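You operate a simulated robot arm through the tools that you are given. There is no shell and no other tool.

Carry out the task below with a simulated two-armed robot. There is one attempt and no reset: what you move stays moved.

## Task
Pull the ring pin, set the hub's end play to 0.05 mm and pin the slotted nut again.
Fine: stand the pin in its holder first; the orange lever shows the play, a slot is 0.05 mm; check again before the pin goes in. Set down upright: ring pin.

Only the result counts: the job must be done as asked and must still hold three seconds after the hand-in. Knocking over, shifting, dropping, spilling or breaking anything else fails it.

## Robot
Two 7-joint arms with two-finger parallel grippers on one trunk that stands fixed in place. Base frame: the origin is at the foot of the trunk, x ahead of it, y to its left, z up. Readings come in m, degrees, newtons and seconds.
The left shoulder is at [0.06, 0.189, 1.228], the right one opposite. With the tool pointing down near the work surface each hand reaches from about 0.1 to 0.66 m from the base axis, measured 20 degrees to its own side. Payload 3.43 kg a hand.
The tool frame of a hand sits at the grasp point between the pads (the TCP): z along the fingers, y along the line on which they close. The tips reach 0.03 m beyond it. Largest opening 0.094 m; finger width 0.028, thickness 0.01; the body of the gripper, 0.05 by 0.096 m, starts 0.055 m behind the TCP.
Orientation is that of the tool frame in the base frame, as a unit quaternion [x, y, z, w]. With the fingers straight down and closing along the base's y, the tool's x points along the base's -x, its y along +y and its z along -z.

## Interface
- The arms move only by the tool jog_arm. It takes "left_deltas", "right_deltas" or both (then of equal length, played together; a hand with none holds still); each is a list of rows, each an object of numbers (a shift or turn left out is 0, a gripper value left out holds the last): "x", "y", "z": the shift along the tool's x, y, z in m; "ax", "ay", "az": the turn, a rotation vector about the tool's x, y, z in degrees; "claw": the opening, from 0 (shut) to 1 (fully open). In form: [{"x": .., "y": .., "z": .., "ax": .., "ay": .., "az": .., "claw": ..}, ...]. A call has 1 to 20 rows; each row is the pose to reach, as a shift and turn from the pose commanded when the call began, along the tool's axes at that moment. Rows are played at 5 a second. More than 0.05 m and 8.6 degrees between two rows, or a gripper value outside its range, and nothing of the call is played. A pose out of reach is approached as far as the arm can. The call stops where the force on the tool passes 40 N (or 10 N more than at its start, if that is more) or the arm is blocked; 0.2 s more then pass. The fingers move at their own pace (about 0.153 m/s each) and stop on an object; they squeeze with about 35 N. The grip force told is the motor's: it shows also when the fingers shut on nothing. Time passes only in rows, and 0.2 s behind the last, so rows that repeat a pose let the fingers close. It gives the time, the measured TCP pose, the force on the tool (base axes), the opening and the grip force at its end, in the units of the frame above (readings bear some noise), with the torque about the TCP (base axes, N m) and any sound that the robot's microphone picked up.
- Cameras (640 x 400 px; columns grow to the right, rows downward): "scene" is now at [0.0155, -0.0017, 1.7745]; the picture's right is [-0.00, -1.00, 0.00], its down [-0.79, 0.00, -0.61] and it looks along [0.61, -0.00, -0.79] (base axes); focal length 360 px, centre (320, 200). "left" rides on the left gripper at [0.076, -0.014, -0.102] in its tool frame; the picture's right is [0.18, 0.98, 0.00], its down [-0.75, 0.14, -0.64] and it looks along [-0.63, 0.12, 0.77] (tool axes); focal length 243 px, centre (320, 200). "right" rides on the right gripper at [0.076, 0.014, -0.102] in its tool frame; the picture's right is [-0.18, 0.98, 0.00], its down [-0.75, -0.14, -0.64] and it looks along [-0.63, -0.12, 0.77] (tool axes); focal length 243 px, centre (320, 200).
- snapshot(camera): a new picture of that camera. The clock stands still meanwhile.
- move_column(by): slides the trunk up (or, below 0, down) by that many m; the arms and the scene camera ride with it, the base frame stays. It gives what a move gives, with no picture.
- pan_tilt(pan, tilt): turns the head with the scene camera to pan (to the left, within 86 degrees either way) and tilt (down, from -29 to 69), counted from straight ahead of the robot. It gives what a move gives.
- point_at(camera, pixels): for up to 12 pixels [column, row] of the newest picture of that camera ("zoom" is the newest enlarged one), the place [x, y, z] in the base frame of the surface seen there, good to about 0.002 m. The clock stands still meanwhile.
- zoom(camera, box): a new picture of the part [left, top, right, bottom] of that camera's present view, enlarged. The clock stands still meanwhile.
- finish_job(): hands the job in; it is judged then, once.

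Leave the grippers open and the arms clear of the work at the hand-in unless told otherwise.

The tools are called after "Request:" by a JSON object that holds its "api" and its "payload". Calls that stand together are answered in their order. jog_arm: Moves the arms, as the interface text tells. Its arguments: {"type":"object","properties":{"left_deltas":{"type":"array"},"right_deltas":{"type":"array"}},"required":[]} The other tools are called the same way: move_column (by) slides the trunk up or down; pan_tilt (pan, tilt) turns the head that bears the scene camera; snapshot (camera) takes a picture; point_at (camera, pixels) gives the place of the surface under pixels of a picture; zoom (camera, box) takes an enlarged picture of a part of a camera's view; finish_job () hands the job in.

At the start:

```text
time: 0.0
left_eef_pos: [0.3879, 0.1443, 1.2373]
left_tcp_rot: [0.001, 1.0, 0.0, 0.0]
left_force: [-0.1, 1.2, 0.2]
left_wrist_torque: [0.01, -0.03, 0.0]
left_finger_gap: 0.0941
left_gripper_force: 0.0
right_eef_pos: [0.3804, -0.1609, 1.2435]
right_tcp_rot: [0.001, 1.0, 0.0, 0.0]
right_force: [0.3, -0.8, -0.9]
right_wrist_torque: [0.01, 0.0, -0.04]
right_finger_gap: 0.0939
right_gripper_force: 0.1
trunk travel left (down, up): [-0.9, 0.09]
head pan, tilt: [0.0, 52.2]
```

scene: 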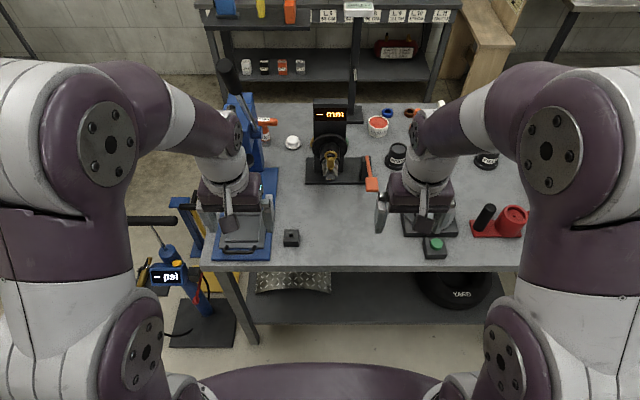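
right: 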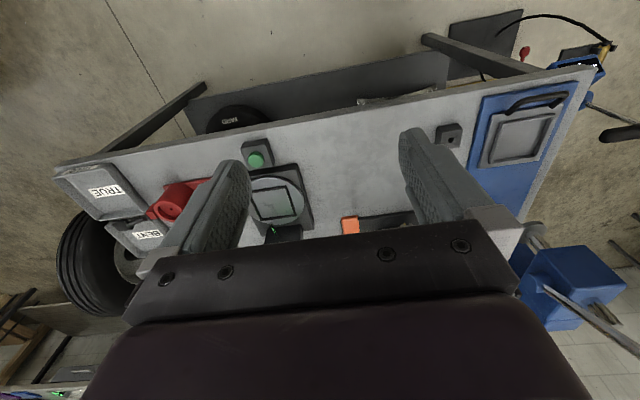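
left: 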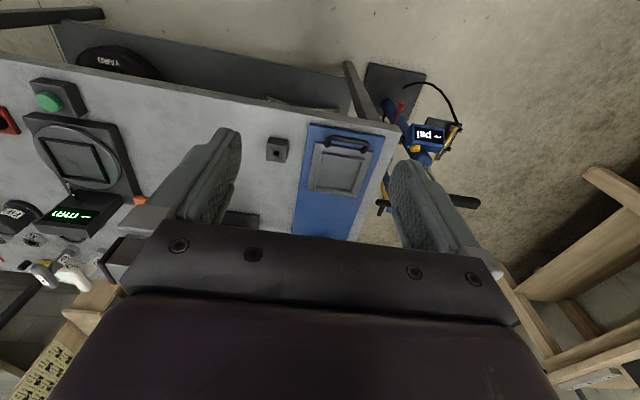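

I see the hub stand with its display near pixel (330,150), an orange lever near (370,175) and a small dark block with a hole near (291,238), which may be the pin holder. I'll zoom in on each of them.

Request:
{"api": "zoom", "payload": {"camera": "scene", "box": [270, 90, 400, 200]}}

Request:
{"api": "zoom", "payload": {"camera": "scene", "box": [200, 80, 540, 280]}}

```text
3.64 times, centred on (335, 145) of scene
```

zoom: 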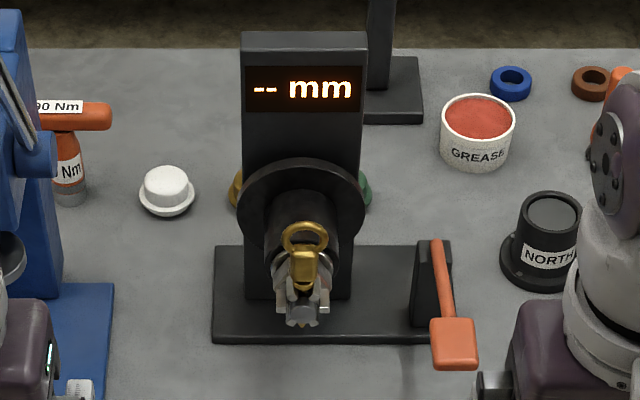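

```text
1.88 times, centred on (370, 180) of scene
```

zoom: 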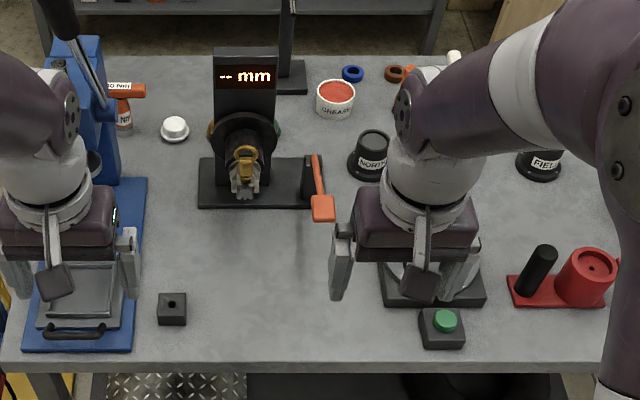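

The pin with its brass ring stands in the slotted nut, and the spindle points towards me. The block with a hole near (291,238) looks like the pin holder. Next I'll measure these places in 3D.

Request:
{"api": "point_at", "payload": {"camera": "zoom", "pixels": [[172, 303], [163, 296], [186, 322], [246, 153], [244, 170], [316, 160], [323, 207], [323, 215], [300, 202], [205, 203], [440, 318], [250, 340]]}}

Request:
{"api": "zoom", "payload": {"camera": "scene", "box": [300, 125, 390, 200]}}

```text
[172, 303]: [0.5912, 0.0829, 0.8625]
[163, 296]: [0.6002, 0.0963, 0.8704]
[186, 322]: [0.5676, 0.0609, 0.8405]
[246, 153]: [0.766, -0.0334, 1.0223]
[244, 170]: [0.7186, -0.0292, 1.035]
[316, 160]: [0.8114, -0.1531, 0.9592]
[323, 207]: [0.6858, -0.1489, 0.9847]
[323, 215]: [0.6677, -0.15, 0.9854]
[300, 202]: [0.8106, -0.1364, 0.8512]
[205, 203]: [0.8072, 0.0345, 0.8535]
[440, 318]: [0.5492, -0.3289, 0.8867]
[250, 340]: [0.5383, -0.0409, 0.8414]
```

```text
5.33 times, centred on (345, 162) of scene
```

zoom: 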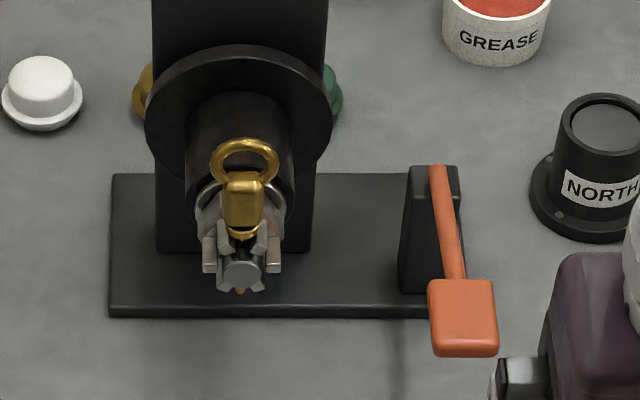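

Now I'll measure the ring, the pin head, the nut's lugs, the hub and the lever in this enlarged view.

Request:
{"api": "point_at", "payload": {"camera": "zoom", "pixels": [[244, 142], [215, 165], [274, 165], [243, 185], [243, 215], [228, 200], [259, 200], [243, 274], [208, 258], [274, 262], [436, 180], [463, 330]]}}

Request:
{"api": "point_at", "payload": {"camera": "zoom", "pixels": [[238, 292], [222, 232], [262, 232], [240, 60], [205, 130], [285, 190], [200, 210], [463, 290], [455, 250], [410, 240], [440, 350], [490, 350]]}}

```text
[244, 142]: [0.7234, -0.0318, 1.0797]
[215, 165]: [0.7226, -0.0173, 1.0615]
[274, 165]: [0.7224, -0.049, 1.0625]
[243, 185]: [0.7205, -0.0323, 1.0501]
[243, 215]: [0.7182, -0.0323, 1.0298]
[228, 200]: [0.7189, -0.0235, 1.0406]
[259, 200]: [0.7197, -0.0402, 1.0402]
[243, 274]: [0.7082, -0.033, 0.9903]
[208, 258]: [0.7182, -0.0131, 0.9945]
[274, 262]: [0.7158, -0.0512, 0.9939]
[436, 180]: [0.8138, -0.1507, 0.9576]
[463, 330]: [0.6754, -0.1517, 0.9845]
```

```text
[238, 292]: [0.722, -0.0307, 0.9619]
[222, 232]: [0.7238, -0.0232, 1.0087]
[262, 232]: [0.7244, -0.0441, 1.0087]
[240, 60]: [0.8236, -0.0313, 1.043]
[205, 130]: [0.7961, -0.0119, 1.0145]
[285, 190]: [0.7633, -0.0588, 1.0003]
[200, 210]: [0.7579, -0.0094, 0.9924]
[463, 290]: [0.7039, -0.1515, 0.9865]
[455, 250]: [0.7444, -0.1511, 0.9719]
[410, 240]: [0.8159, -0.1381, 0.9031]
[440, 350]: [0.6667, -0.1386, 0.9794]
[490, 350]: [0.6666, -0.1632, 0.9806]
```

The pin's axis is at about (0.723, -0.032), the tab spans z 1.03–1.05 and the nut's axis is at z≈0.99. The lever pad is at (0.675, -0.15, 0.985). The holder's hole is near (0.595, 0.085, 0.87). I'll swing the right hand to point forward, still well short of the work, so its camera sees the nut up close.

Request:
{"api": "jog_arm", "payload": {"right_deltas": [{"x": -0.01, "z": 0.01, "ay": -7.5}, {"x": -0.02, "z": 0.02, "ay": -15}, {"x": -0.03, "z": 0.035, "ay": -22.5}, {"x": -0.04, "z": 0.05, "ay": -30}, {"x": -0.05, "z": 0.065, "ay": -37.5}, {"x": -0.06, "z": 0.08, "ay": -45}, {"x": -0.07, "z": 0.1, "ay": -52.5}, {"x": -0.08, "z": 0.12, "ay": -60}, {"x": -0.09, "z": 0.14, "ay": -67.5}, {"x": -0.1, "z": 0.16, "ay": -75}, {"x": -0.11, "z": 0.18, "ay": -82.5}, {"x": -0.12, "z": 0.2, "ay": -90}]}}

Request:
{"api": "snapshot", "payload": {"camera": "right"}}

Request:
{"api": "snapshot", "payload": {"camera": "scene"}}

```text
time: 2.6
left_eef_pos: [0.3896, 0.1453, 1.2365]
left_tcp_rot: [0.0, 1.0, 0.0, -0.001]
left_force: [-0.2, -0.2, -0.6]
left_wrist_torque: [0.01, 0.03, 0.04]
left_finger_gap: 0.0942
left_gripper_force: 0.0
right_eef_pos: [0.618, -0.1156, 1.0637]
right_tcp_rot: [0.005, 0.726, -0.005, 0.688]
right_force: [0.6, -0.2, 0.5]
right_wrist_torque: [0.02, 0.01, -0.02]
right_finger_gap: 0.0941
right_gripper_force: 0.1
right hand out of reach, approached as far as the arm can: row 5, 6, 7, 8, 9, 10, 11, 12
trunk travel left (down, up): [-0.9, 0.09]
head pan, tilt: [0.0, 52.2]
```

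```text
taken
```

right: 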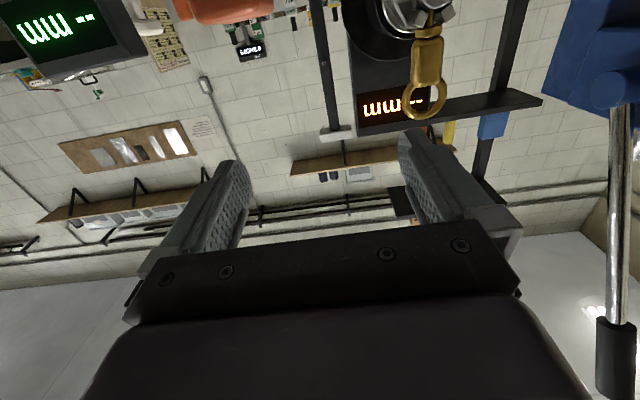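

```text
taken
```

scene: 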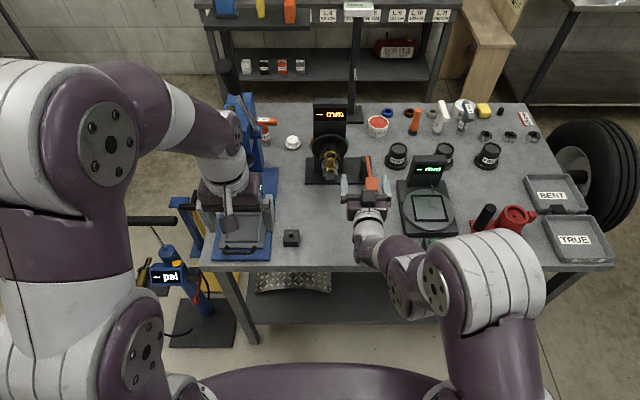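

The right hand is now pointing forward at about (0.618, -0.116, 1.064). I'll zoom hard on the nut from the scene camera, then take the same view from the right camera.

Request:
{"api": "zoom", "payload": {"camera": "scene", "box": [314, 140, 346, 184]}}

Request:
{"api": "zoom", "payload": {"camera": "right", "box": [340, 0, 500, 130]}}

Request:
{"api": "zoom", "payload": {"camera": "scene", "box": [270, 215, 315, 260]}}

```text
9.09 times, centred on (330, 162) of scene
```

zoom: 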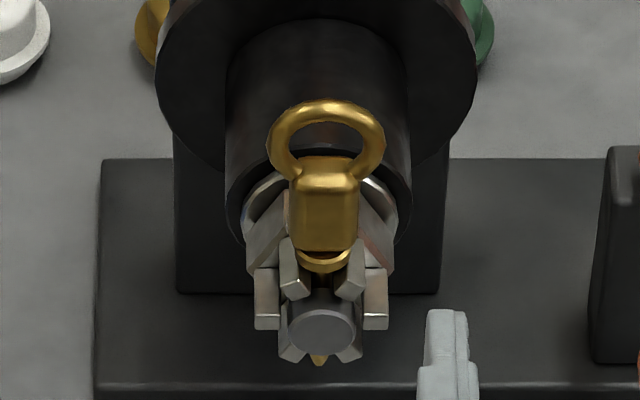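

```text
3.08 times, centred on (420, 65) of right
```

zoom: 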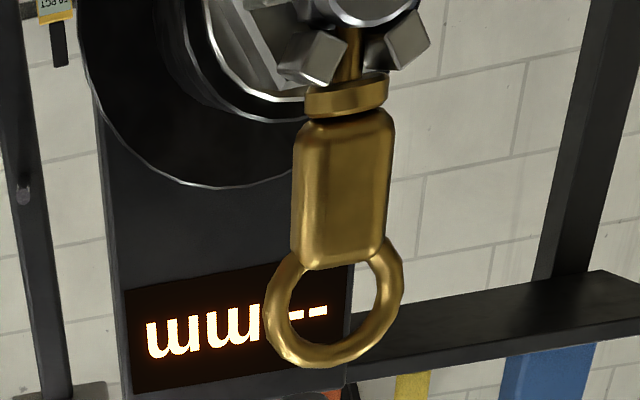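

```text
8.89 times, centred on (292, 238) of scene
```

zoom: 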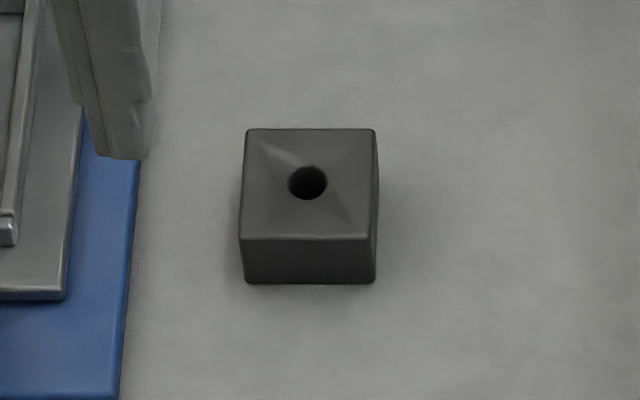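

The nut has six lugs, so one slot is 60°, and there is a hex body behind them. Next I'll measure the nut's parts and the pin's collar in an even closer view.

Request:
{"api": "zoom", "payload": {"camera": "scene", "box": [322, 150, 340, 182]}}

Request:
{"api": "point_at", "payload": {"camera": "zoom", "pixels": [[320, 100], [320, 200]]}}

```text
12.50 times, centred on (331, 166) of scene
```

zoom: 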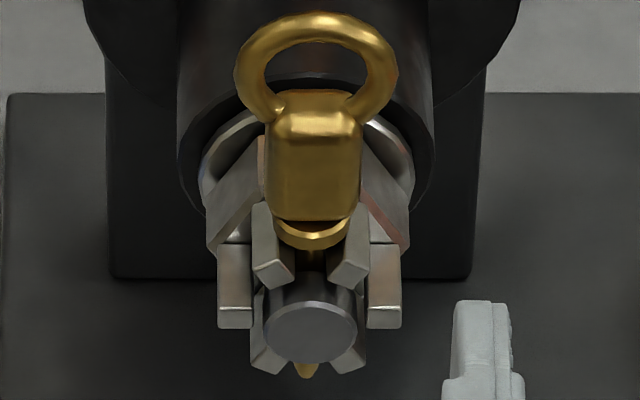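

```text
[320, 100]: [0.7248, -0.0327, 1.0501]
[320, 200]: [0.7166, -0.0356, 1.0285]
```

Request:
{"api": "point_at", "payload": {"camera": "zoom", "pixels": [[314, 150], [313, 238], [226, 320], [395, 318], [235, 318], [267, 270], [350, 270], [310, 335], [235, 280], [225, 205], [390, 200], [207, 230]]}}

Request:
{"api": "point_at", "payload": {"camera": "zoom", "pixels": [[262, 365], [355, 365], [306, 372], [215, 160], [400, 150], [235, 180], [250, 160], [190, 150], [408, 220], [230, 250], [268, 150], [360, 150]]}}

```text
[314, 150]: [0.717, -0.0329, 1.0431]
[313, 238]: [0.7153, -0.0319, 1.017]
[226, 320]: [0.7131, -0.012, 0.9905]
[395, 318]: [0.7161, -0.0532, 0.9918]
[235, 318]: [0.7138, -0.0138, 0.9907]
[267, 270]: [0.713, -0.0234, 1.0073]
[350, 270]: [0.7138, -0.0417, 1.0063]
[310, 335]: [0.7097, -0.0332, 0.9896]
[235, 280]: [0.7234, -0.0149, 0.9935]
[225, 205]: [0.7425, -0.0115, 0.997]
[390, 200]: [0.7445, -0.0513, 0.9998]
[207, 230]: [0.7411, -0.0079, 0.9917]
```

```text
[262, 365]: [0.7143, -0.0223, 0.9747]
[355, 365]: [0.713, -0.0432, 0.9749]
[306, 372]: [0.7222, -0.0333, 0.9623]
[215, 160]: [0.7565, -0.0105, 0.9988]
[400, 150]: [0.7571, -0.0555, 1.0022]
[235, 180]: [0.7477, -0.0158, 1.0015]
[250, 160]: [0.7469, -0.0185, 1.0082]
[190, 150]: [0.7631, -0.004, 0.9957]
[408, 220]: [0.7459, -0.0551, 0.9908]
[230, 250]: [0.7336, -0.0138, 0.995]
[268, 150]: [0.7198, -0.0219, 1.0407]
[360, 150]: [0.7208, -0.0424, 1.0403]
```

The nut's axis is at y≈-0.033, z≈0.991. The hex has corners at ±y with about 0.043 across the flats, so its flats can be gripped at ±30° roll. I'll first take the right hand up, back and to the right, out of the way.

Request:
{"api": "jog_arm", "payload": {"right_deltas": [{"x": -0.02, "y": -0.01, "z": -0.005, "ay": 6}, {"x": -0.04, "y": -0.03, "z": -0.01, "ay": 12}, {"x": -0.06, "y": -0.05, "z": -0.02, "ay": 20}, {"x": -0.08, "y": -0.07, "z": -0.03, "ay": 28}, {"x": -0.1, "y": -0.09, "z": -0.04, "ay": 36}, {"x": -0.107, "y": -0.1, "z": -0.05, "ay": 44}]}}

Request:
{"api": "snapshot", "payload": {"camera": "scene"}}

```text
time: 4.0
left_eef_pos: [0.3874, 0.1437, 1.2376]
left_tcp_rot: [0.0, 1.0, 0.0, -0.001]
left_force: [0.1, -0.6, 0.3]
left_wrist_torque: [0.01, 0.01, -0.01]
left_finger_gap: 0.094
left_gripper_force: 0.0
right_eef_pos: [0.5739, -0.2135, 1.1721]
right_tcp_rot: [0.007, 0.931, -0.003, 0.364]
right_force: [-0.2, -0.2, 0.9]
right_wrist_torque: [-0.01, 0.01, 0.02]
right_finger_gap: 0.094
right_gripper_force: 0.0
right hand out of reach, approached as far as the arm can: row 1, 2, 3, 4, 5
trunk travel left (down, up): [-0.9, 0.09]
head pan, tilt: [0.0, 52.2]
```

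```text
taken
```

scene: 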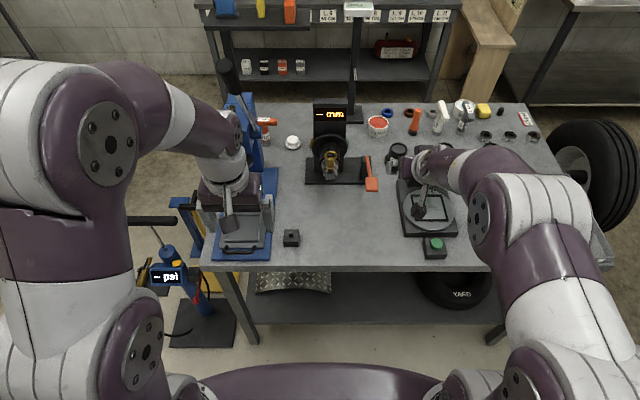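

The right hand is clear. Now the left hand goes to a spot in front of and above the pin, pitched 30° below horizontal with the fingers half open.

Request:
{"api": "jog_arm", "payload": {"left_deltas": [{"x": -0.03, "y": -0.01, "z": 0.01, "ay": -6, "claw": 0.6}, {"x": -0.06, "y": -0.03, "z": 0.02, "ay": -12}, {"x": -0.09, "y": -0.05, "z": 0.04, "ay": -18}, {"x": -0.12, "y": -0.07, "z": 0.055, "ay": -24}, {"x": -0.15, "y": -0.09, "z": 0.07, "ay": -30}, {"x": -0.18, "y": -0.11, "z": 0.09, "ay": -36}, {"x": -0.2, "y": -0.13, "z": 0.105, "ay": -42}, {"x": -0.21, "y": -0.15, "z": 0.12, "ay": -48}, {"x": -0.22, "y": -0.17, "z": 0.13, "ay": -54}, {"x": -0.22, "y": -0.177, "z": 0.14, "ay": -60}]}}

Request:
{"api": "snapshot", "payload": {"camera": "left"}}

Request:
{"api": "snapshot", "payload": {"camera": "scene"}}

```text
time: 6.2
left_eef_pos: [0.6052, -0.0335, 1.096]
left_tcp_rot: [0.001, 0.866, 0.0, 0.5]
left_force: [0.5, -0.2, -0.6]
left_wrist_torque: [0.05, -0.01, 0.04]
left_finger_gap: 0.0564
left_gripper_force: 0.2
right_eef_pos: [0.573, -0.2128, 1.1732]
right_tcp_rot: [0.007, 0.931, -0.004, 0.365]
right_force: [0.2, 1.3, -0.3]
right_wrist_torque: [0.0, 0.01, 0.0]
right_finger_gap: 0.0941
right_gripper_force: 0.0
trunk travel left (down, up): [-0.9, 0.09]
head pan, tilt: [0.0, 52.2]
```

```text
taken
```

left: 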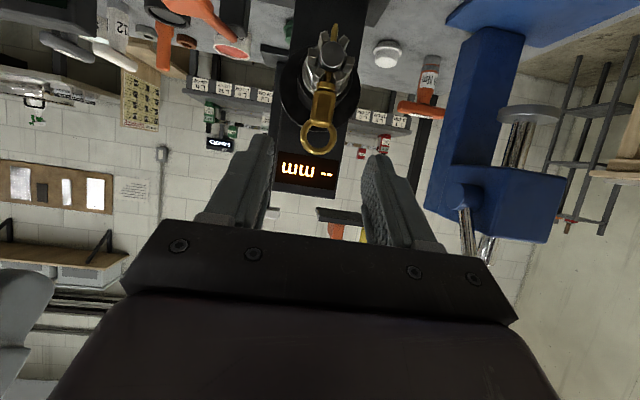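

```text
taken
```

scene: 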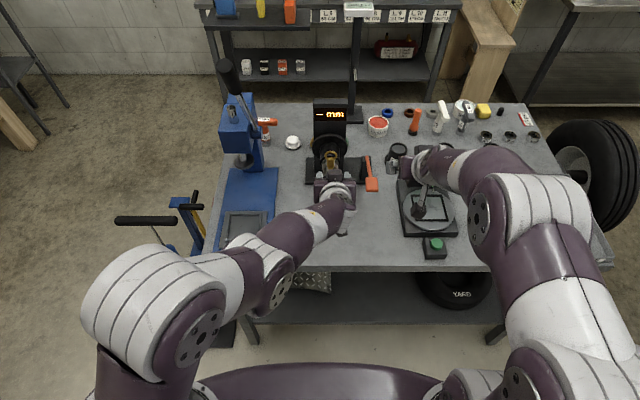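

The left hand reached its pose exactly, and the left camera sees the pin from below and in front. I'll zoom in there to check the pin's position and the nut.

Request:
{"api": "zoom", "payload": {"camera": "left", "box": [270, 15, 370, 165]}}

Request:
{"api": "zoom", "payload": {"camera": "left", "box": [285, 20, 365, 70]}}

```text
2.67 times, centred on (320, 90) of left
```

zoom: 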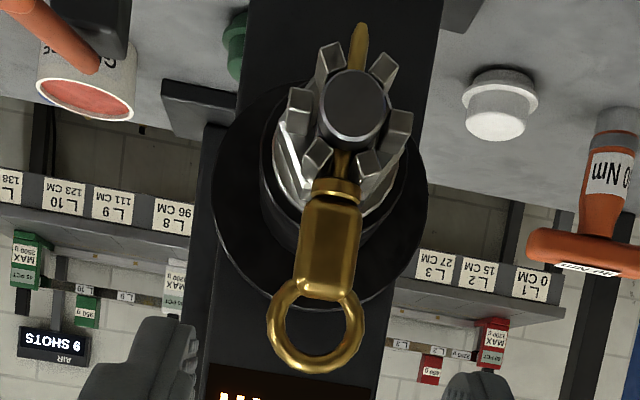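

```text
8.00 times, centred on (325, 45) of left
```

zoom: 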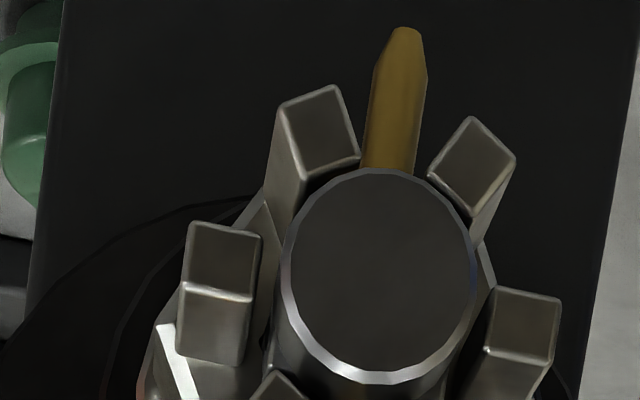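

The pin's stem ends in a tapered tip and sits well centred in the slot. I'll advance along the fingers until the tab is between the tips, with the fingers still open.

Request:
{"api": "jog_arm", "payload": {"left_deltas": [{"x": -0.0037, "z": 0.03}, {"x": -0.0037, "z": 0.06}, {"x": -0.0037, "z": 0.085}, {"x": -0.0037, "z": 0.1}, {"x": -0.0037, "z": 0.1145}, {"x": -0.0037, "z": 0.1145}]}}

Request:
{"api": "snapshot", "payload": {"camera": "left"}}

Request:
{"api": "zoom", "payload": {"camera": "scene", "box": [300, 135, 370, 195]}}

```text
time: 7.6
left_eef_pos: [0.7066, -0.0321, 1.0426]
left_tcp_rot: [0.0, 0.866, 0.0, 0.499]
left_force: [1.1, -0.5, 0.0]
left_wrist_torque: [0.01, 0.01, -0.02]
left_finger_gap: 0.0565
left_gripper_force: 0.1
right_eef_pos: [0.5719, -0.2119, 1.1738]
right_tcp_rot: [0.006, 0.931, -0.003, 0.365]
right_force: [0.1, -0.2, -0.5]
right_wrist_torque: [0.0, -0.02, -0.01]
right_finger_gap: 0.0942
right_gripper_force: 0.1
trunk travel left (down, up): [-0.9, 0.09]
head pan, tilt: [0.0, 52.2]
```

```text
taken
```

left: 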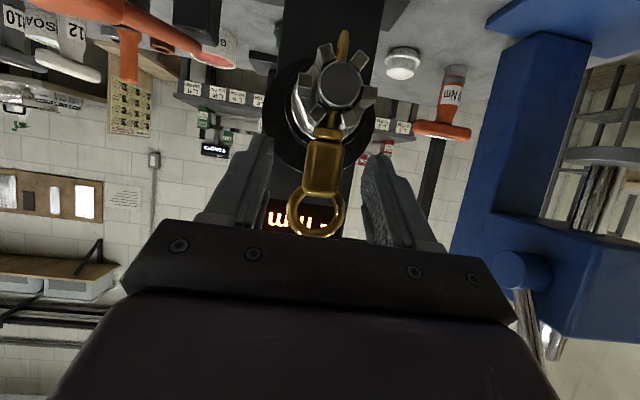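

```text
6.67 times, centred on (335, 165) of scene
```

zoom: 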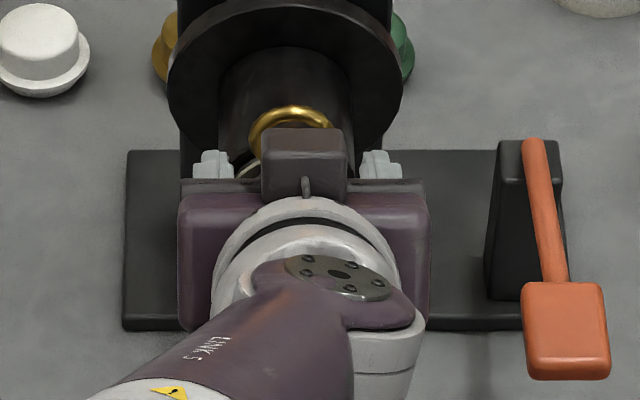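

The fingertips straddle the tab. I'll close the fingers on it.

Request:
{"api": "jog_arm", "payload": {"left_deltas": [{"claw": 0.35}, {"claw": 0.2}, {"claw": 0.0}, {"claw": 0.0}, {"claw": 0.0}]}}

Request:
{"api": "snapshot", "payload": {"camera": "left"}}

```text
time: 8.8
left_eef_pos: [0.7076, -0.0318, 1.0433]
left_tcp_rot: [0.0, 0.866, 0.0, 0.5]
left_force: [0.7, 6.5, 3.3]
left_wrist_torque: [0.35, -0.09, 0.15]
left_finger_gap: 0.0208
left_gripper_force: 35.3
right_eef_pos: [0.5728, -0.2123, 1.1758]
right_tcp_rot: [0.007, 0.931, -0.004, 0.365]
right_force: [0.3, -0.2, 0.6]
right_wrist_torque: [0.04, 0.0, 0.01]
right_finger_gap: 0.0941
right_gripper_force: 0.1
trunk travel left (down, up): [-0.9, 0.09]
head pan, tilt: [0.0, 52.2]
```

```text
taken
```

left: 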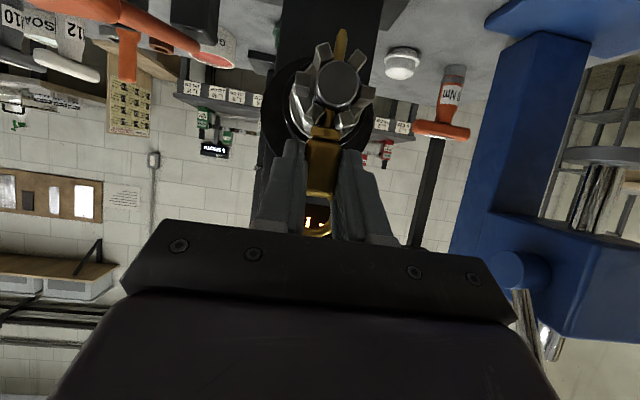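

The tab is held at a gap of 0.0208 m, with a side load of 6.5 N. I'll ease the hand slightly in +y to relieve it before pulling.

Request:
{"api": "jog_arm", "payload": {"left_deltas": [{"y": 0.0007}, {"y": 0.0007}]}}

```text
time: 9.4
left_eef_pos: [0.7073, -0.0308, 1.0427]
left_tcp_rot: [0.0, 0.866, -0.001, 0.5]
left_force: [1.7, 5.0, 2.8]
left_wrist_torque: [0.3, -0.06, 0.12]
left_finger_gap: 0.0208
left_gripper_force: 35.1
right_eef_pos: [0.5717, -0.2127, 1.1742]
right_tcp_rot: [0.007, 0.931, -0.004, 0.366]
right_force: [-0.2, -0.2, 0.1]
right_wrist_torque: [-0.04, -0.01, -0.01]
right_finger_gap: 0.0942
right_gripper_force: 0.1
trunk travel left (down, up): [-0.9, 0.09]
head pan, tilt: [0.0, 52.2]
```

Request:
{"api": "jog_arm", "payload": {"left_deltas": [{"y": 0.001}, {"y": 0.002}, {"y": 0.002}]}}

```text
time: 10.2
left_eef_pos: [0.7075, -0.03, 1.0422]
left_tcp_rot: [0.0, 0.866, -0.001, 0.5]
left_force: [2.0, -0.5, 3.8]
left_wrist_torque: [-0.03, -0.15, -0.01]
left_finger_gap: 0.0206
left_gripper_force: 34.9
right_eef_pos: [0.5716, -0.2118, 1.1744]
right_tcp_rot: [0.007, 0.931, -0.003, 0.365]
right_force: [-1.1, 0.5, 0.1]
right_wrist_torque: [0.03, -0.04, 0.01]
right_finger_gap: 0.0941
right_gripper_force: 0.1
trunk travel left (down, up): [-0.9, 0.09]
head pan, tilt: [0.0, 52.2]
```

The side load is gone, so I take TCP (0.7075, -0.030, 1.0422) as the reference for the seated pin. Now I'll pull straight up 0.08 m.

Request:
{"api": "jog_arm", "payload": {"left_deltas": [{"x": -0.00433, "z": -0.0025}, {"x": -0.00866, "z": -0.005}, {"x": -0.01299, "z": -0.0075}, {"x": -0.01732, "z": -0.01}, {"x": -0.02598, "z": -0.015}, {"x": -0.03464, "z": -0.02}, {"x": -0.0433, "z": -0.025}, {"x": -0.05196, "z": -0.03}, {"x": -0.06062, "z": -0.035}, {"x": -0.06928, "z": -0.04}]}}

Request:
{"api": "zoom", "payload": {"camera": "scene", "box": [290, 110, 380, 195]}}

Request:
{"api": "snapshot", "payload": {"camera": "left"}}

```text
time: 12.4
left_eef_pos: [0.708, -0.0297, 1.1222]
left_tcp_rot: [0.0, 0.866, 0.0, 0.5]
left_force: [-0.1, 0.0, -0.4]
left_wrist_torque: [0.03, -0.02, 0.02]
left_finger_gap: 0.0206
left_gripper_force: 34.5
right_eef_pos: [0.5727, -0.2124, 1.1734]
right_tcp_rot: [0.007, 0.931, -0.003, 0.365]
right_force: [-0.5, 0.1, -0.2]
right_wrist_torque: [0.01, -0.01, -0.01]
right_finger_gap: 0.0938
right_gripper_force: 0.0
trunk travel left (down, up): [-0.9, 0.09]
head pan, tilt: [0.0, 52.2]
```

```text
4.71 times, centred on (335, 152) of scene
```

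zoom: 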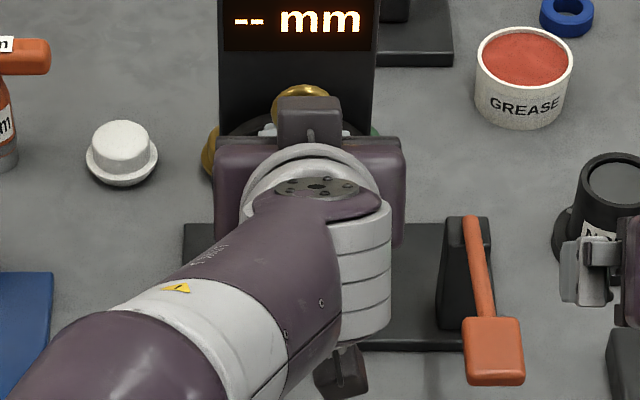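

```text
taken
```

left: 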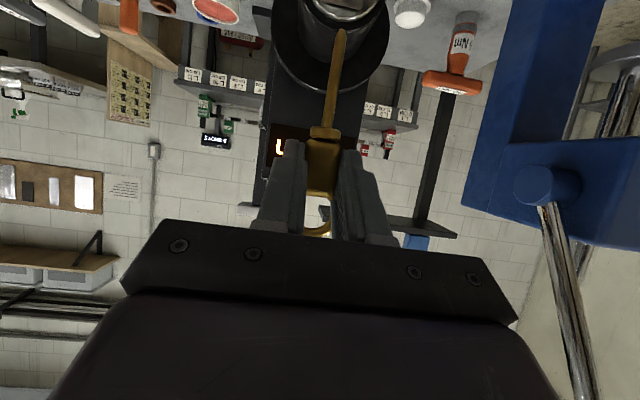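

The pin is out and held. I'll measure its tip and stem to see how it sits in the hand, and measure the holder's hole more precisely.

Request:
{"api": "point_at", "payload": {"camera": "left", "pixels": [[341, 33], [339, 50], [335, 70], [332, 95], [328, 115], [325, 133], [323, 155]]}}

Request:
{"api": "zoom", "payload": {"camera": "scene", "box": [276, 222, 308, 252]}}

```text
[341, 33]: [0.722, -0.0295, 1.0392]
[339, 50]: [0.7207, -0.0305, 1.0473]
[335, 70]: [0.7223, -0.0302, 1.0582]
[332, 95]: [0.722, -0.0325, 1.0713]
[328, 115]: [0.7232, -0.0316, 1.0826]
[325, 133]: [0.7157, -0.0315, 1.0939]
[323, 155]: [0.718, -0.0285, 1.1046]
```

```text
13.33 times, centred on (292, 237) of scene
```

zoom: 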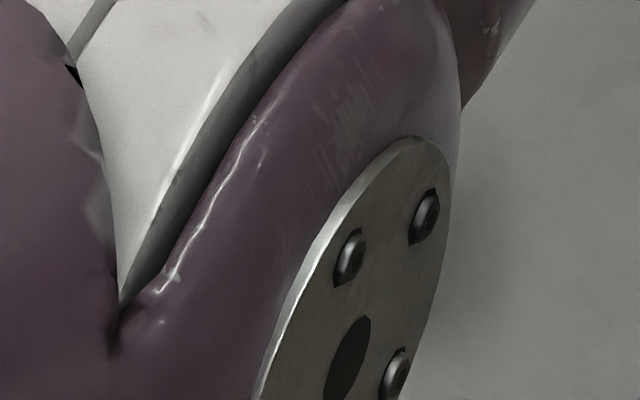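

The pin hangs plumb: its axis is about 0.0165 m ahead of the TCP and its tip about 0.083 m below. By ray geometry the holder's hole is at about (0.582, 0.084, 0.870). I'll move the pin to a high hover over the holder.

Request:
{"api": "jog_arm", "payload": {"left_deltas": [{"x": 0.0167, "y": 0.014, "z": -0.0109}, {"x": 0.0334, "y": 0.028, "z": -0.0218}, {"x": 0.0501, "y": 0.042, "z": -0.0328}, {"x": 0.0668, "y": 0.057, "z": -0.0437}, {"x": 0.0835, "y": 0.071, "z": -0.0546}, {"x": 0.1002, "y": 0.085, "z": -0.0656}, {"x": 0.1169, "y": 0.0995, "z": -0.0765}, {"x": 0.1336, "y": 0.1137, "z": -0.0874}, {"x": 0.1336, "y": 0.1137, "z": -0.0874}]}}

Request:
{"api": "snapshot", "payload": {"camera": "scene"}}

Request:
{"api": "snapshot", "payload": {"camera": "left"}}

```text
time: 14.4
left_eef_pos: [0.5645, 0.0851, 1.0519]
left_tcp_rot: [0.001, 0.866, -0.001, 0.5]
left_force: [-0.4, 0.5, 0.0]
left_wrist_torque: [-0.01, 0.05, -0.02]
left_finger_gap: 0.0206
left_gripper_force: 35.1
left hand out of reach, approached as far as the arm can: row 5, 6, 7
right_eef_pos: [0.5722, -0.2131, 1.1741]
right_tcp_rot: [0.007, 0.931, -0.004, 0.366]
right_force: [0.1, 1.2, 0.2]
right_wrist_torque: [0.01, -0.01, -0.01]
right_finger_gap: 0.0939
right_gripper_force: 0.1
trunk travel left (down, up): [-0.9, 0.09]
head pan, tilt: [0.0, 52.2]
```

```text
taken
```

scene: 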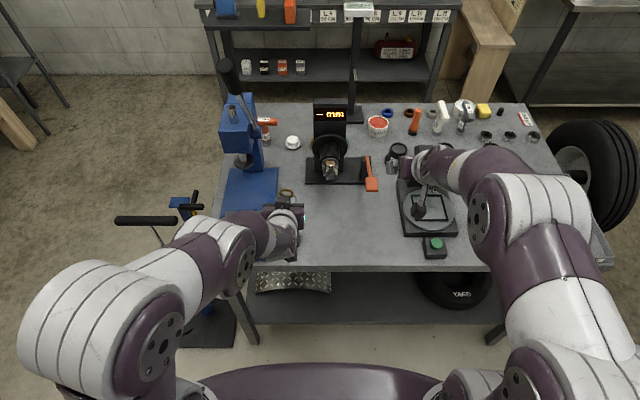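

```text
taken
```

left: 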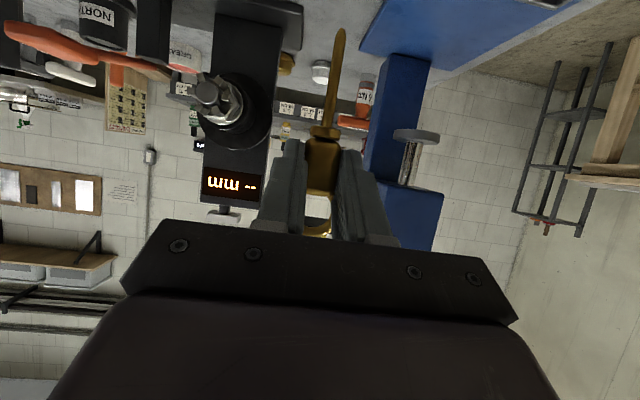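

The left hand holds the pin steady over the holder, but the arm hides the holder from the scene camera. I'll bring the right hand round as an observer. It turns its fingers down first and then yaws so its camera looks towards the holder.

Request:
{"api": "jog_arm", "payload": {"right_deltas": [{"x": 0.012, "y": 0.015, "z": 0.006, "ay": 7}, {"x": 0.024, "y": 0.03, "z": 0.012, "ay": 14}, {"x": 0.036, "y": 0.045, "z": 0.02, "ay": 21}, {"x": 0.048, "y": 0.06, "z": 0.028, "ay": 28}, {"x": 0.06, "y": 0.075, "z": 0.036, "ay": 35}, {"x": 0.0733, "y": 0.083, "z": 0.0464, "ay": 43}]}}

Request:
{"api": "jog_arm", "payload": {"right_deltas": [{"az": -8}, {"az": -16}, {"az": -24}, {"az": -32}, {"az": -40}, {"az": -48}, {"az": -56}, {"az": -64}, {"az": -72}]}}

Request:
{"api": "snapshot", "payload": {"camera": "right"}}

Request:
{"api": "snapshot", "payload": {"camera": "scene"}}

```text
time: 15.8
left_eef_pos: [0.5654, 0.0846, 1.0503]
left_tcp_rot: [0.0, 0.867, -0.001, 0.499]
left_force: [-1.1, 0.5, -0.1]
left_wrist_torque: [0.0, 0.02, 0.02]
left_finger_gap: 0.0206
left_gripper_force: 35.2
right_eef_pos: [0.5509, -0.1284, 1.0905]
right_tcp_rot: [0.006, 1.0, -0.001, -0.002]
right_force: [-0.7, -1.1, -0.6]
right_wrist_torque: [-0.05, 0.03, -0.01]
right_finger_gap: 0.0938
right_gripper_force: 0.2
right hand out of reach, approached as far as the arm can: row 2, 3, 4
trunk travel left (down, up): [-0.9, 0.09]
head pan, tilt: [0.0, 52.2]
```

```text
time: 17.8
left_eef_pos: [0.5647, 0.0827, 1.0507]
left_tcp_rot: [0.0, 0.866, 0.0, 0.5]
left_force: [-0.6, -0.9, -0.2]
left_wrist_torque: [0.02, 0.02, 0.02]
left_finger_gap: 0.0207
left_gripper_force: 35.6
right_eef_pos: [0.5512, -0.1294, 1.0899]
right_tcp_rot: [-0.581, 0.814, 0.001, -0.001]
right_force: [0.8, 0.1, -0.5]
right_wrist_torque: [0.0, -0.01, 0.0]
right_finger_gap: 0.0943
right_gripper_force: 0.1
trunk travel left (down, up): [-0.9, 0.09]
head pan, tilt: [0.0, 52.2]
```

```text
taken
```

right: 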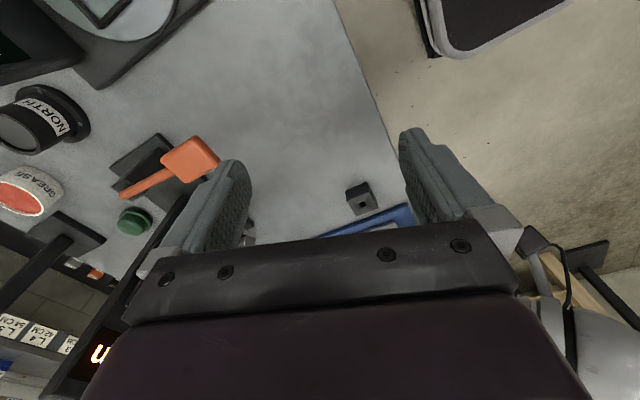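

```text
taken
```

scene: 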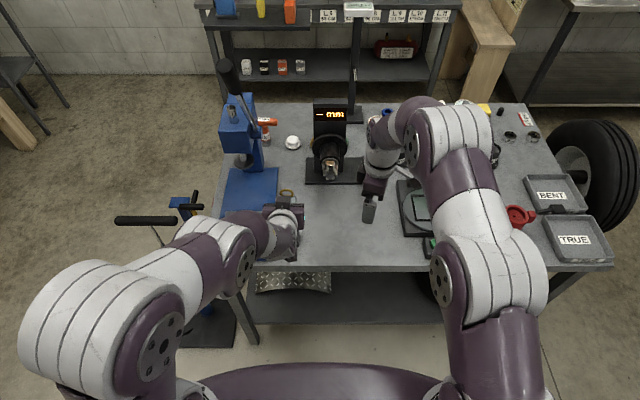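

The right camera sees the holder at about (359,197). I'll zoom there and measure.

Request:
{"api": "zoom", "payload": {"camera": "right", "box": [320, 150, 420, 240]}}

Request:
{"api": "zoom", "payload": {"camera": "right", "box": [340, 178, 378, 218]}}

```text
4.44 times, centred on (370, 195) of right
```

zoom: 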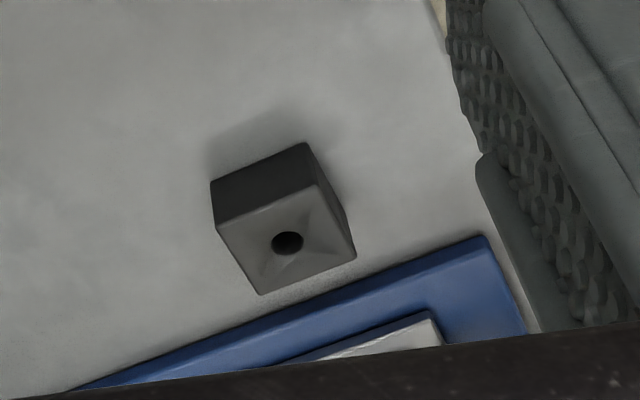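

```text
10.00 times, centred on (359, 198) of right
```

zoom: 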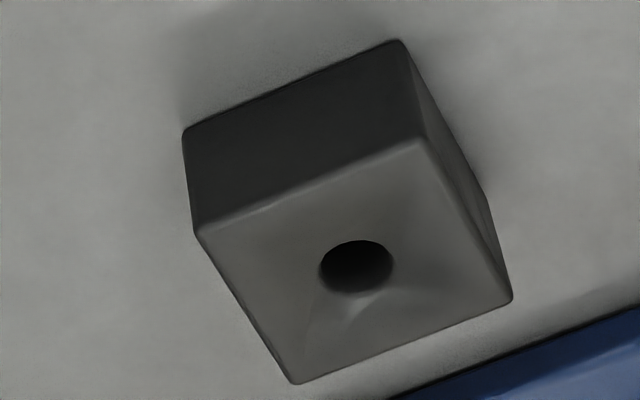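

Request:
{"api": "point_at", "payload": {"camera": "zoom", "pixels": [[314, 268], [398, 262], [350, 237], [355, 298], [212, 235], [415, 150], [300, 372], [500, 295], [290, 130], [355, 265], [300, 25], [340, 200]]}}

Request:
{"api": "zoom", "payload": {"camera": "right", "box": [320, 150, 420, 240]}}

Request:
{"api": "point_at", "payload": {"camera": "zoom", "pixels": [[480, 240], [470, 290], [420, 335], [300, 310], [400, 325]]}}

```text
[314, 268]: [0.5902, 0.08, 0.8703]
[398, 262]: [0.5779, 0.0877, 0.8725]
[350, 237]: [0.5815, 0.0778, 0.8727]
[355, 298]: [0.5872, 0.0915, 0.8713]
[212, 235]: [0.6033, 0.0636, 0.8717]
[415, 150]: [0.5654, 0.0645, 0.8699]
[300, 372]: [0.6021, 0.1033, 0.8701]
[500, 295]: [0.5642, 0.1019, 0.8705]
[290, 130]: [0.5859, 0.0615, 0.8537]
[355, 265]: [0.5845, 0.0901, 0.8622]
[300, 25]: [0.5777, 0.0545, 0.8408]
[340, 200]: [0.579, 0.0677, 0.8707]
```

```text
4.44 times, centred on (370, 195) of right
```

zoom: 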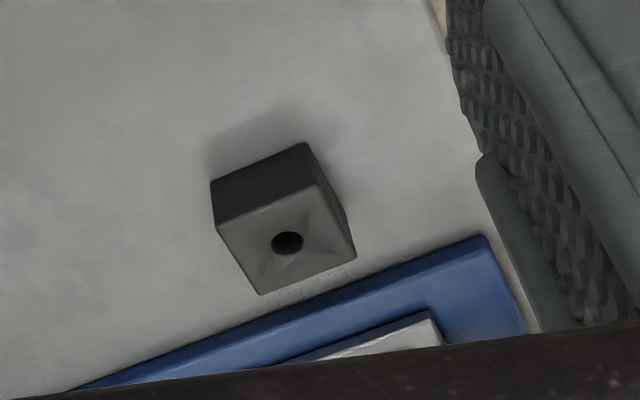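

```text
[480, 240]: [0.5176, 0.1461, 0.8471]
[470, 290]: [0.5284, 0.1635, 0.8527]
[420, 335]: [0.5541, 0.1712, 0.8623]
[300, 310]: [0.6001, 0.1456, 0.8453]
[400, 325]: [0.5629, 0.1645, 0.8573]
```

The block is centred at about (0.584, 0.084) with its top at 0.871, and the blue tray beside it stays below 0.863. I'll lower the pin until its tip is just above the hole and check with the right camera.

Request:
{"api": "jog_arm", "payload": {"left_deltas": [{"x": 0.0177, "z": 0.0109}, {"x": 0.0353, "z": 0.0219}, {"x": 0.053, "z": 0.0328}, {"x": 0.0706, "z": 0.0437}, {"x": 0.0706, "z": 0.0437}]}}

Request:
{"api": "zoom", "payload": {"camera": "right", "box": [320, 150, 420, 240]}}

Request:
{"api": "snapshot", "payload": {"camera": "left"}}

```text
time: 19.0
left_eef_pos: [0.5679, 0.0844, 0.9681]
left_tcp_rot: [0.0, 0.866, 0.0, 0.5]
left_force: [0.1, 0.6, 0.1]
left_wrist_torque: [0.03, -0.02, -0.02]
left_finger_gap: 0.0206
left_gripper_force: 35.0
right_eef_pos: [0.5518, -0.131, 1.0911]
right_tcp_rot: [-0.582, 0.813, 0.0, -0.001]
right_force: [0.8, 0.0, 0.0]
right_wrist_torque: [-0.02, -0.01, 0.0]
right_finger_gap: 0.0938
right_gripper_force: 0.1
trunk travel left (down, up): [-0.9, 0.09]
head pan, tilt: [0.0, 52.2]
```

```text
4.44 times, centred on (370, 195) of right
```

zoom: 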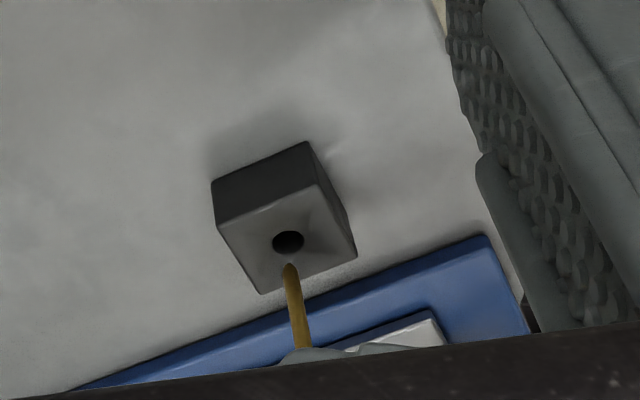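

```text
taken
```

left: 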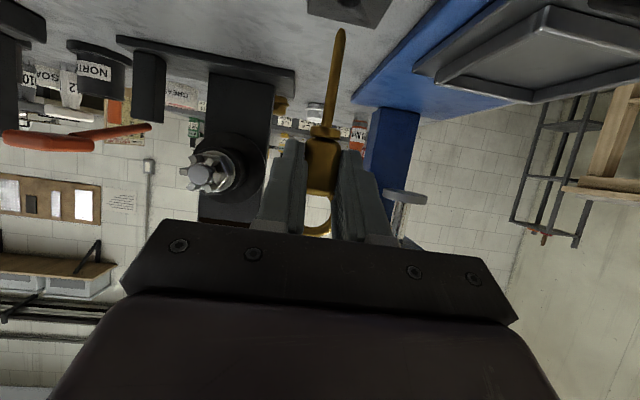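

The tip, at (289,265) in the zoom, is in line with the hole and just above it. I'll measure the tip.

Request:
{"api": "point_at", "payload": {"camera": "zoom", "pixels": [[289, 266], [290, 275], [294, 300], [299, 330], [288, 236]]}}

Request:
{"api": "point_at", "payload": {"camera": "left", "pixels": [[341, 32], [338, 60], [333, 90]]}}

```text
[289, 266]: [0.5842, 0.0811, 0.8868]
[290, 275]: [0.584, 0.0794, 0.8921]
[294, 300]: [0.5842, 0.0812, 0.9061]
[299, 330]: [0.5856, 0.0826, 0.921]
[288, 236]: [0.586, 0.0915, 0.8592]
```

```text
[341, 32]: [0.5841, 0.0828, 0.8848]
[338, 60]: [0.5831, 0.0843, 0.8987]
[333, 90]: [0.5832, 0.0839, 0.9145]
```

The pin's axis is at about (0.585, 0.084), within 1 mm of the hole. I'll lower it 25 mm so the tip enters the hole, watching the force.

Request:
{"api": "jog_arm", "payload": {"left_deltas": [{"x": 0.00433, "z": 0.0025}, {"x": 0.00866, "z": 0.005}, {"x": 0.01299, "z": 0.0075}, {"x": 0.01732, "z": 0.01}, {"x": 0.02165, "z": 0.0125}, {"x": 0.02165, "z": 0.0125}]}}

Request:
{"api": "zoom", "payload": {"camera": "right", "box": [320, 150, 420, 240]}}

```text
time: 20.4
left_eef_pos: [0.5692, 0.0845, 0.9432]
left_tcp_rot: [0.001, 0.866, 0.0, 0.5]
left_force: [-0.1, 0.2, -0.6]
left_wrist_torque: [-0.01, 0.02, 0.02]
left_finger_gap: 0.0206
left_gripper_force: 35.2
right_eef_pos: [0.5504, -0.1291, 1.0901]
right_tcp_rot: [-0.581, 0.814, 0.0, -0.001]
right_force: [-0.1, -0.6, 0.4]
right_wrist_torque: [-0.02, -0.01, -0.05]
right_finger_gap: 0.0941
right_gripper_force: 0.1
trunk travel left (down, up): [-0.9, 0.09]
head pan, tilt: [0.0, 52.2]
```

```text
4.44 times, centred on (370, 195) of right
```

zoom: 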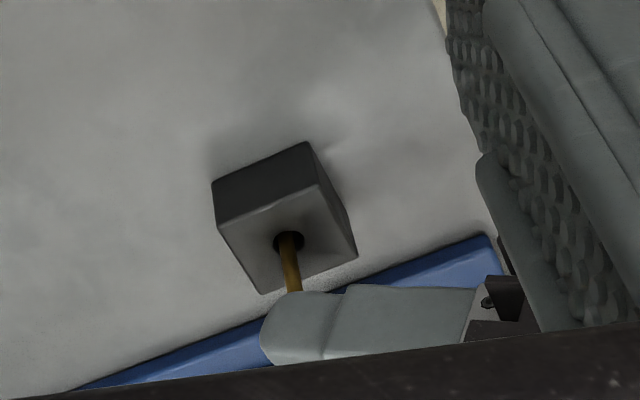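

The tip is in the hole with no force. I'll go on down in small steps until it touches bottom.

Request:
{"api": "jog_arm", "payload": {"left_deltas": [{"x": 0.0026, "z": 0.0015}, {"x": 0.0052, "z": 0.003}, {"x": 0.0078, "z": 0.0045}, {"x": 0.0104, "z": 0.006}]}}

```text
time: 21.4
left_eef_pos: [0.5687, 0.0832, 0.9311]
left_tcp_rot: [0.0, 0.866, 0.001, 0.499]
left_force: [0.4, -0.5, -0.7]
left_wrist_torque: [0.02, 0.03, -0.03]
left_finger_gap: 0.0208
left_gripper_force: 34.9
right_eef_pos: [0.5513, -0.129, 1.0889]
right_tcp_rot: [-0.582, 0.813, 0.0, -0.002]
right_force: [0.6, 0.4, 0.4]
right_wrist_torque: [0.01, 0.0, 0.03]
right_finger_gap: 0.094
right_gripper_force: 0.1
trunk travel left (down, up): [-0.9, 0.09]
head pan, tilt: [0.0, 52.2]
```

Request:
{"api": "jog_arm", "payload": {"left_deltas": [{"x": 0.0013, "z": 0.00075}, {"x": 0.0026, "z": 0.0015}, {"x": 0.0039, "z": 0.00225}, {"x": 0.0039, "z": 0.00225}]}}

```text
time: 22.4
left_eef_pos: [0.5676, 0.0824, 0.9288]
left_tcp_rot: [0.001, 0.864, -0.001, 0.503]
left_force: [1.6, 0.3, 15.6]
left_wrist_torque: [0.07, -0.4, 0.03]
left_finger_gap: 0.0207
left_gripper_force: 35.0
right_eef_pos: [0.5498, -0.1297, 1.09]
right_tcp_rot: [-0.581, 0.814, 0.0, -0.001]
right_force: [-0.8, 0.4, 0.2]
right_wrist_torque: [-0.04, 0.02, -0.01]
right_finger_gap: 0.0942
right_gripper_force: 0.1
trunk travel left (down, up): [-0.9, 0.09]
head pan, tilt: [0.0, 52.2]
```

It has touched bottom with 15.6 N upward. I'll relax upward about 1.8 mm, then open the fingers.

Request:
{"api": "jog_arm", "payload": {"left_deltas": [{"x": -0.00156, "z": -0.0009}, {"x": -0.00156, "z": -0.0009}]}}

Request:
{"api": "zoom", "payload": {"camera": "right", "box": [320, 150, 420, 240]}}

```text
time: 23.0
left_eef_pos: [0.5678, 0.0832, 0.9283]
left_tcp_rot: [0.001, 0.866, -0.001, 0.5]
left_force: [3.4, -0.6, 13.0]
left_wrist_torque: [-0.01, -0.52, 0.05]
left_finger_gap: 0.021
left_gripper_force: 35.0
right_eef_pos: [0.5509, -0.1291, 1.0899]
right_tcp_rot: [-0.581, 0.814, 0.0, -0.001]
right_force: [0.1, 0.3, -1.0]
right_wrist_torque: [-0.02, -0.02, 0.0]
right_finger_gap: 0.0941
right_gripper_force: 0.0
trunk travel left (down, up): [-0.9, 0.09]
head pan, tilt: [0.0, 52.2]
```

```text
4.44 times, centred on (370, 195) of right
```

zoom: 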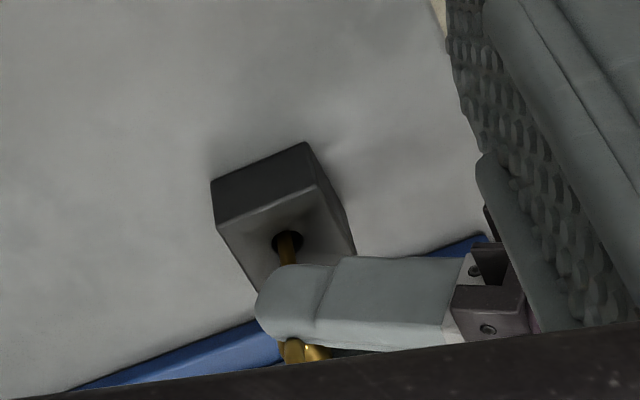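

Request:
{"api": "jog_arm", "payload": {"left_deltas": [{"x": -0.00156, "z": -0.0009}, {"x": -0.0022, "z": -0.0013}, {"x": -0.0022, "z": -0.0013}]}}

```text
time: 23.8
left_eef_pos: [0.5663, 0.0845, 0.928]
left_tcp_rot: [0.001, 0.867, 0.0, 0.498]
left_force: [0.1, -0.5, 0.8]
left_wrist_torque: [0.02, 0.05, -0.03]
left_finger_gap: 0.0209
left_gripper_force: 35.2
right_eef_pos: [0.5515, -0.1301, 1.0906]
right_tcp_rot: [-0.581, 0.814, 0.0, -0.001]
right_force: [0.9, 0.2, -1.3]
right_wrist_torque: [0.02, -0.02, -0.03]
right_finger_gap: 0.0939
right_gripper_force: 0.1
trunk travel left (down, up): [-0.9, 0.09]
head pan, tilt: [0.0, 52.2]
```

The load is off. I'll open the fingers and take a look before retreating.

Request:
{"api": "jog_arm", "payload": {"left_deltas": [{"claw": 0.3}, {"claw": 0.45}, {"claw": 0.6}]}}

Request:
{"api": "snapshot", "payload": {"camera": "left"}}

Request:
{"api": "snapshot", "payload": {"camera": "right"}}

```text
time: 24.6
left_eef_pos: [0.5692, 0.0837, 0.9303]
left_tcp_rot: [0.0, 0.866, 0.0, 0.5]
left_force: [0.6, 0.3, -0.8]
left_wrist_torque: [-0.02, -0.01, -0.01]
left_finger_gap: 0.0565
left_gripper_force: 0.0
right_eef_pos: [0.5522, -0.1311, 1.0884]
right_tcp_rot: [-0.582, 0.813, 0.001, -0.002]
right_force: [-0.3, 0.2, -0.8]
right_wrist_torque: [0.03, -0.03, -0.01]
right_finger_gap: 0.094
right_gripper_force: 0.0
trunk travel left (down, up): [-0.9, 0.09]
head pan, tilt: [0.0, 52.2]
```

```text
taken
```

left: 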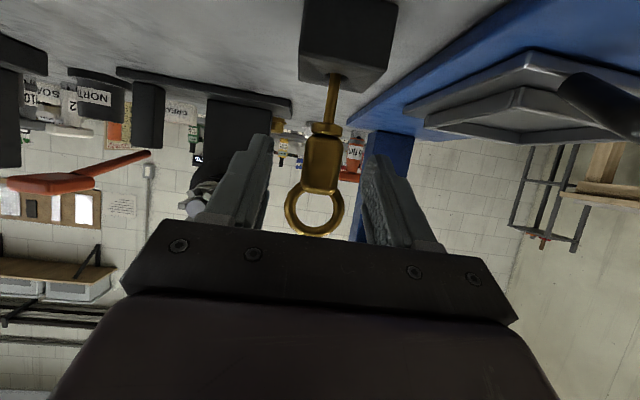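

```text
taken
```

right: 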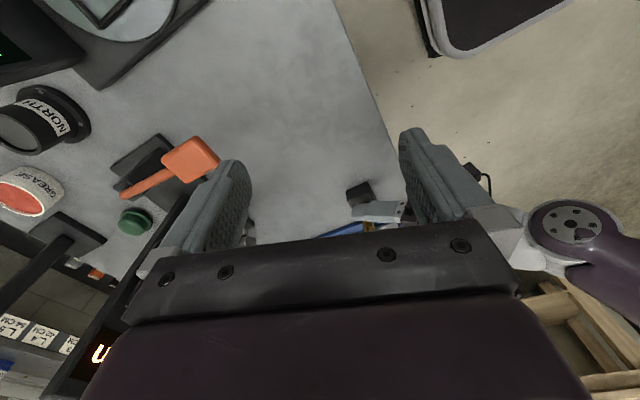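

The pin stands free and plumb in the holder. I'll raise the left hand straight up 0.12 m, keeping the fingers clear of the ring, then draw it back to the left.

Request:
{"api": "jog_arm", "payload": {"left_deltas": [{"x": -0.0173, "z": -0.01}, {"x": -0.0346, "z": -0.02}, {"x": -0.052, "z": -0.03}, {"x": -0.0693, "z": -0.04}, {"x": -0.0866, "z": -0.05}, {"x": -0.104, "z": -0.06}]}}

Request:
{"api": "jog_arm", "payload": {"left_deltas": [{"x": -0.01, "y": 0.02, "z": -0.02, "ay": 7}, {"x": -0.02, "y": 0.04, "z": -0.04, "ay": 14}, {"x": -0.03, "y": 0.06, "z": -0.06, "ay": 21}, {"x": -0.04, "y": 0.08, "z": -0.08, "ay": 28}, {"x": -0.05, "y": 0.1, "z": -0.1, "ay": 35}]}}

Request:
{"api": "snapshot", "payload": {"camera": "scene"}}

```text
time: 26.0
left_eef_pos: [0.5677, 0.0842, 1.0508]
left_tcp_rot: [0.0, 0.866, 0.0, 0.5]
left_force: [-1.2, 0.1, 0.3]
left_wrist_torque: [0.03, -0.01, 0.02]
left_finger_gap: 0.0563
left_gripper_force: 0.1
right_eef_pos: [0.5499, -0.1305, 1.0905]
right_tcp_rot: [-0.582, 0.813, 0.0, -0.001]
right_force: [-0.1, 1.2, 0.4]
right_wrist_torque: [0.05, 0.0, 0.0]
right_finger_gap: 0.094
right_gripper_force: 0.0
trunk travel left (down, up): [-0.9, 0.09]
head pan, tilt: [0.0, 52.2]
```

```text
time: 27.2
left_eef_pos: [0.5089, 0.1824, 1.1385]
left_tcp_rot: [0.001, 0.976, -0.001, 0.22]
left_force: [-0.4, -0.1, -0.1]
left_wrist_torque: [-0.03, -0.02, 0.01]
left_finger_gap: 0.0565
left_gripper_force: 0.1
left hand out of reach, approached as far as the arm can: row 5
right_eef_pos: [0.5524, -0.1287, 1.0897]
right_tcp_rot: [-0.581, 0.814, 0.001, -0.001]
right_force: [-0.1, 0.3, 0.2]
right_wrist_torque: [-0.01, -0.02, 0.02]
right_finger_gap: 0.0943
right_gripper_force: 0.0
trunk travel left (down, up): [-0.9, 0.09]
head pan, tilt: [0.0, 52.2]
```

```text
taken
```

scene: 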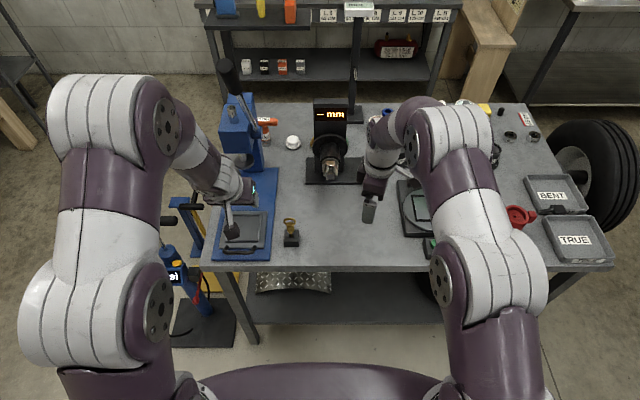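

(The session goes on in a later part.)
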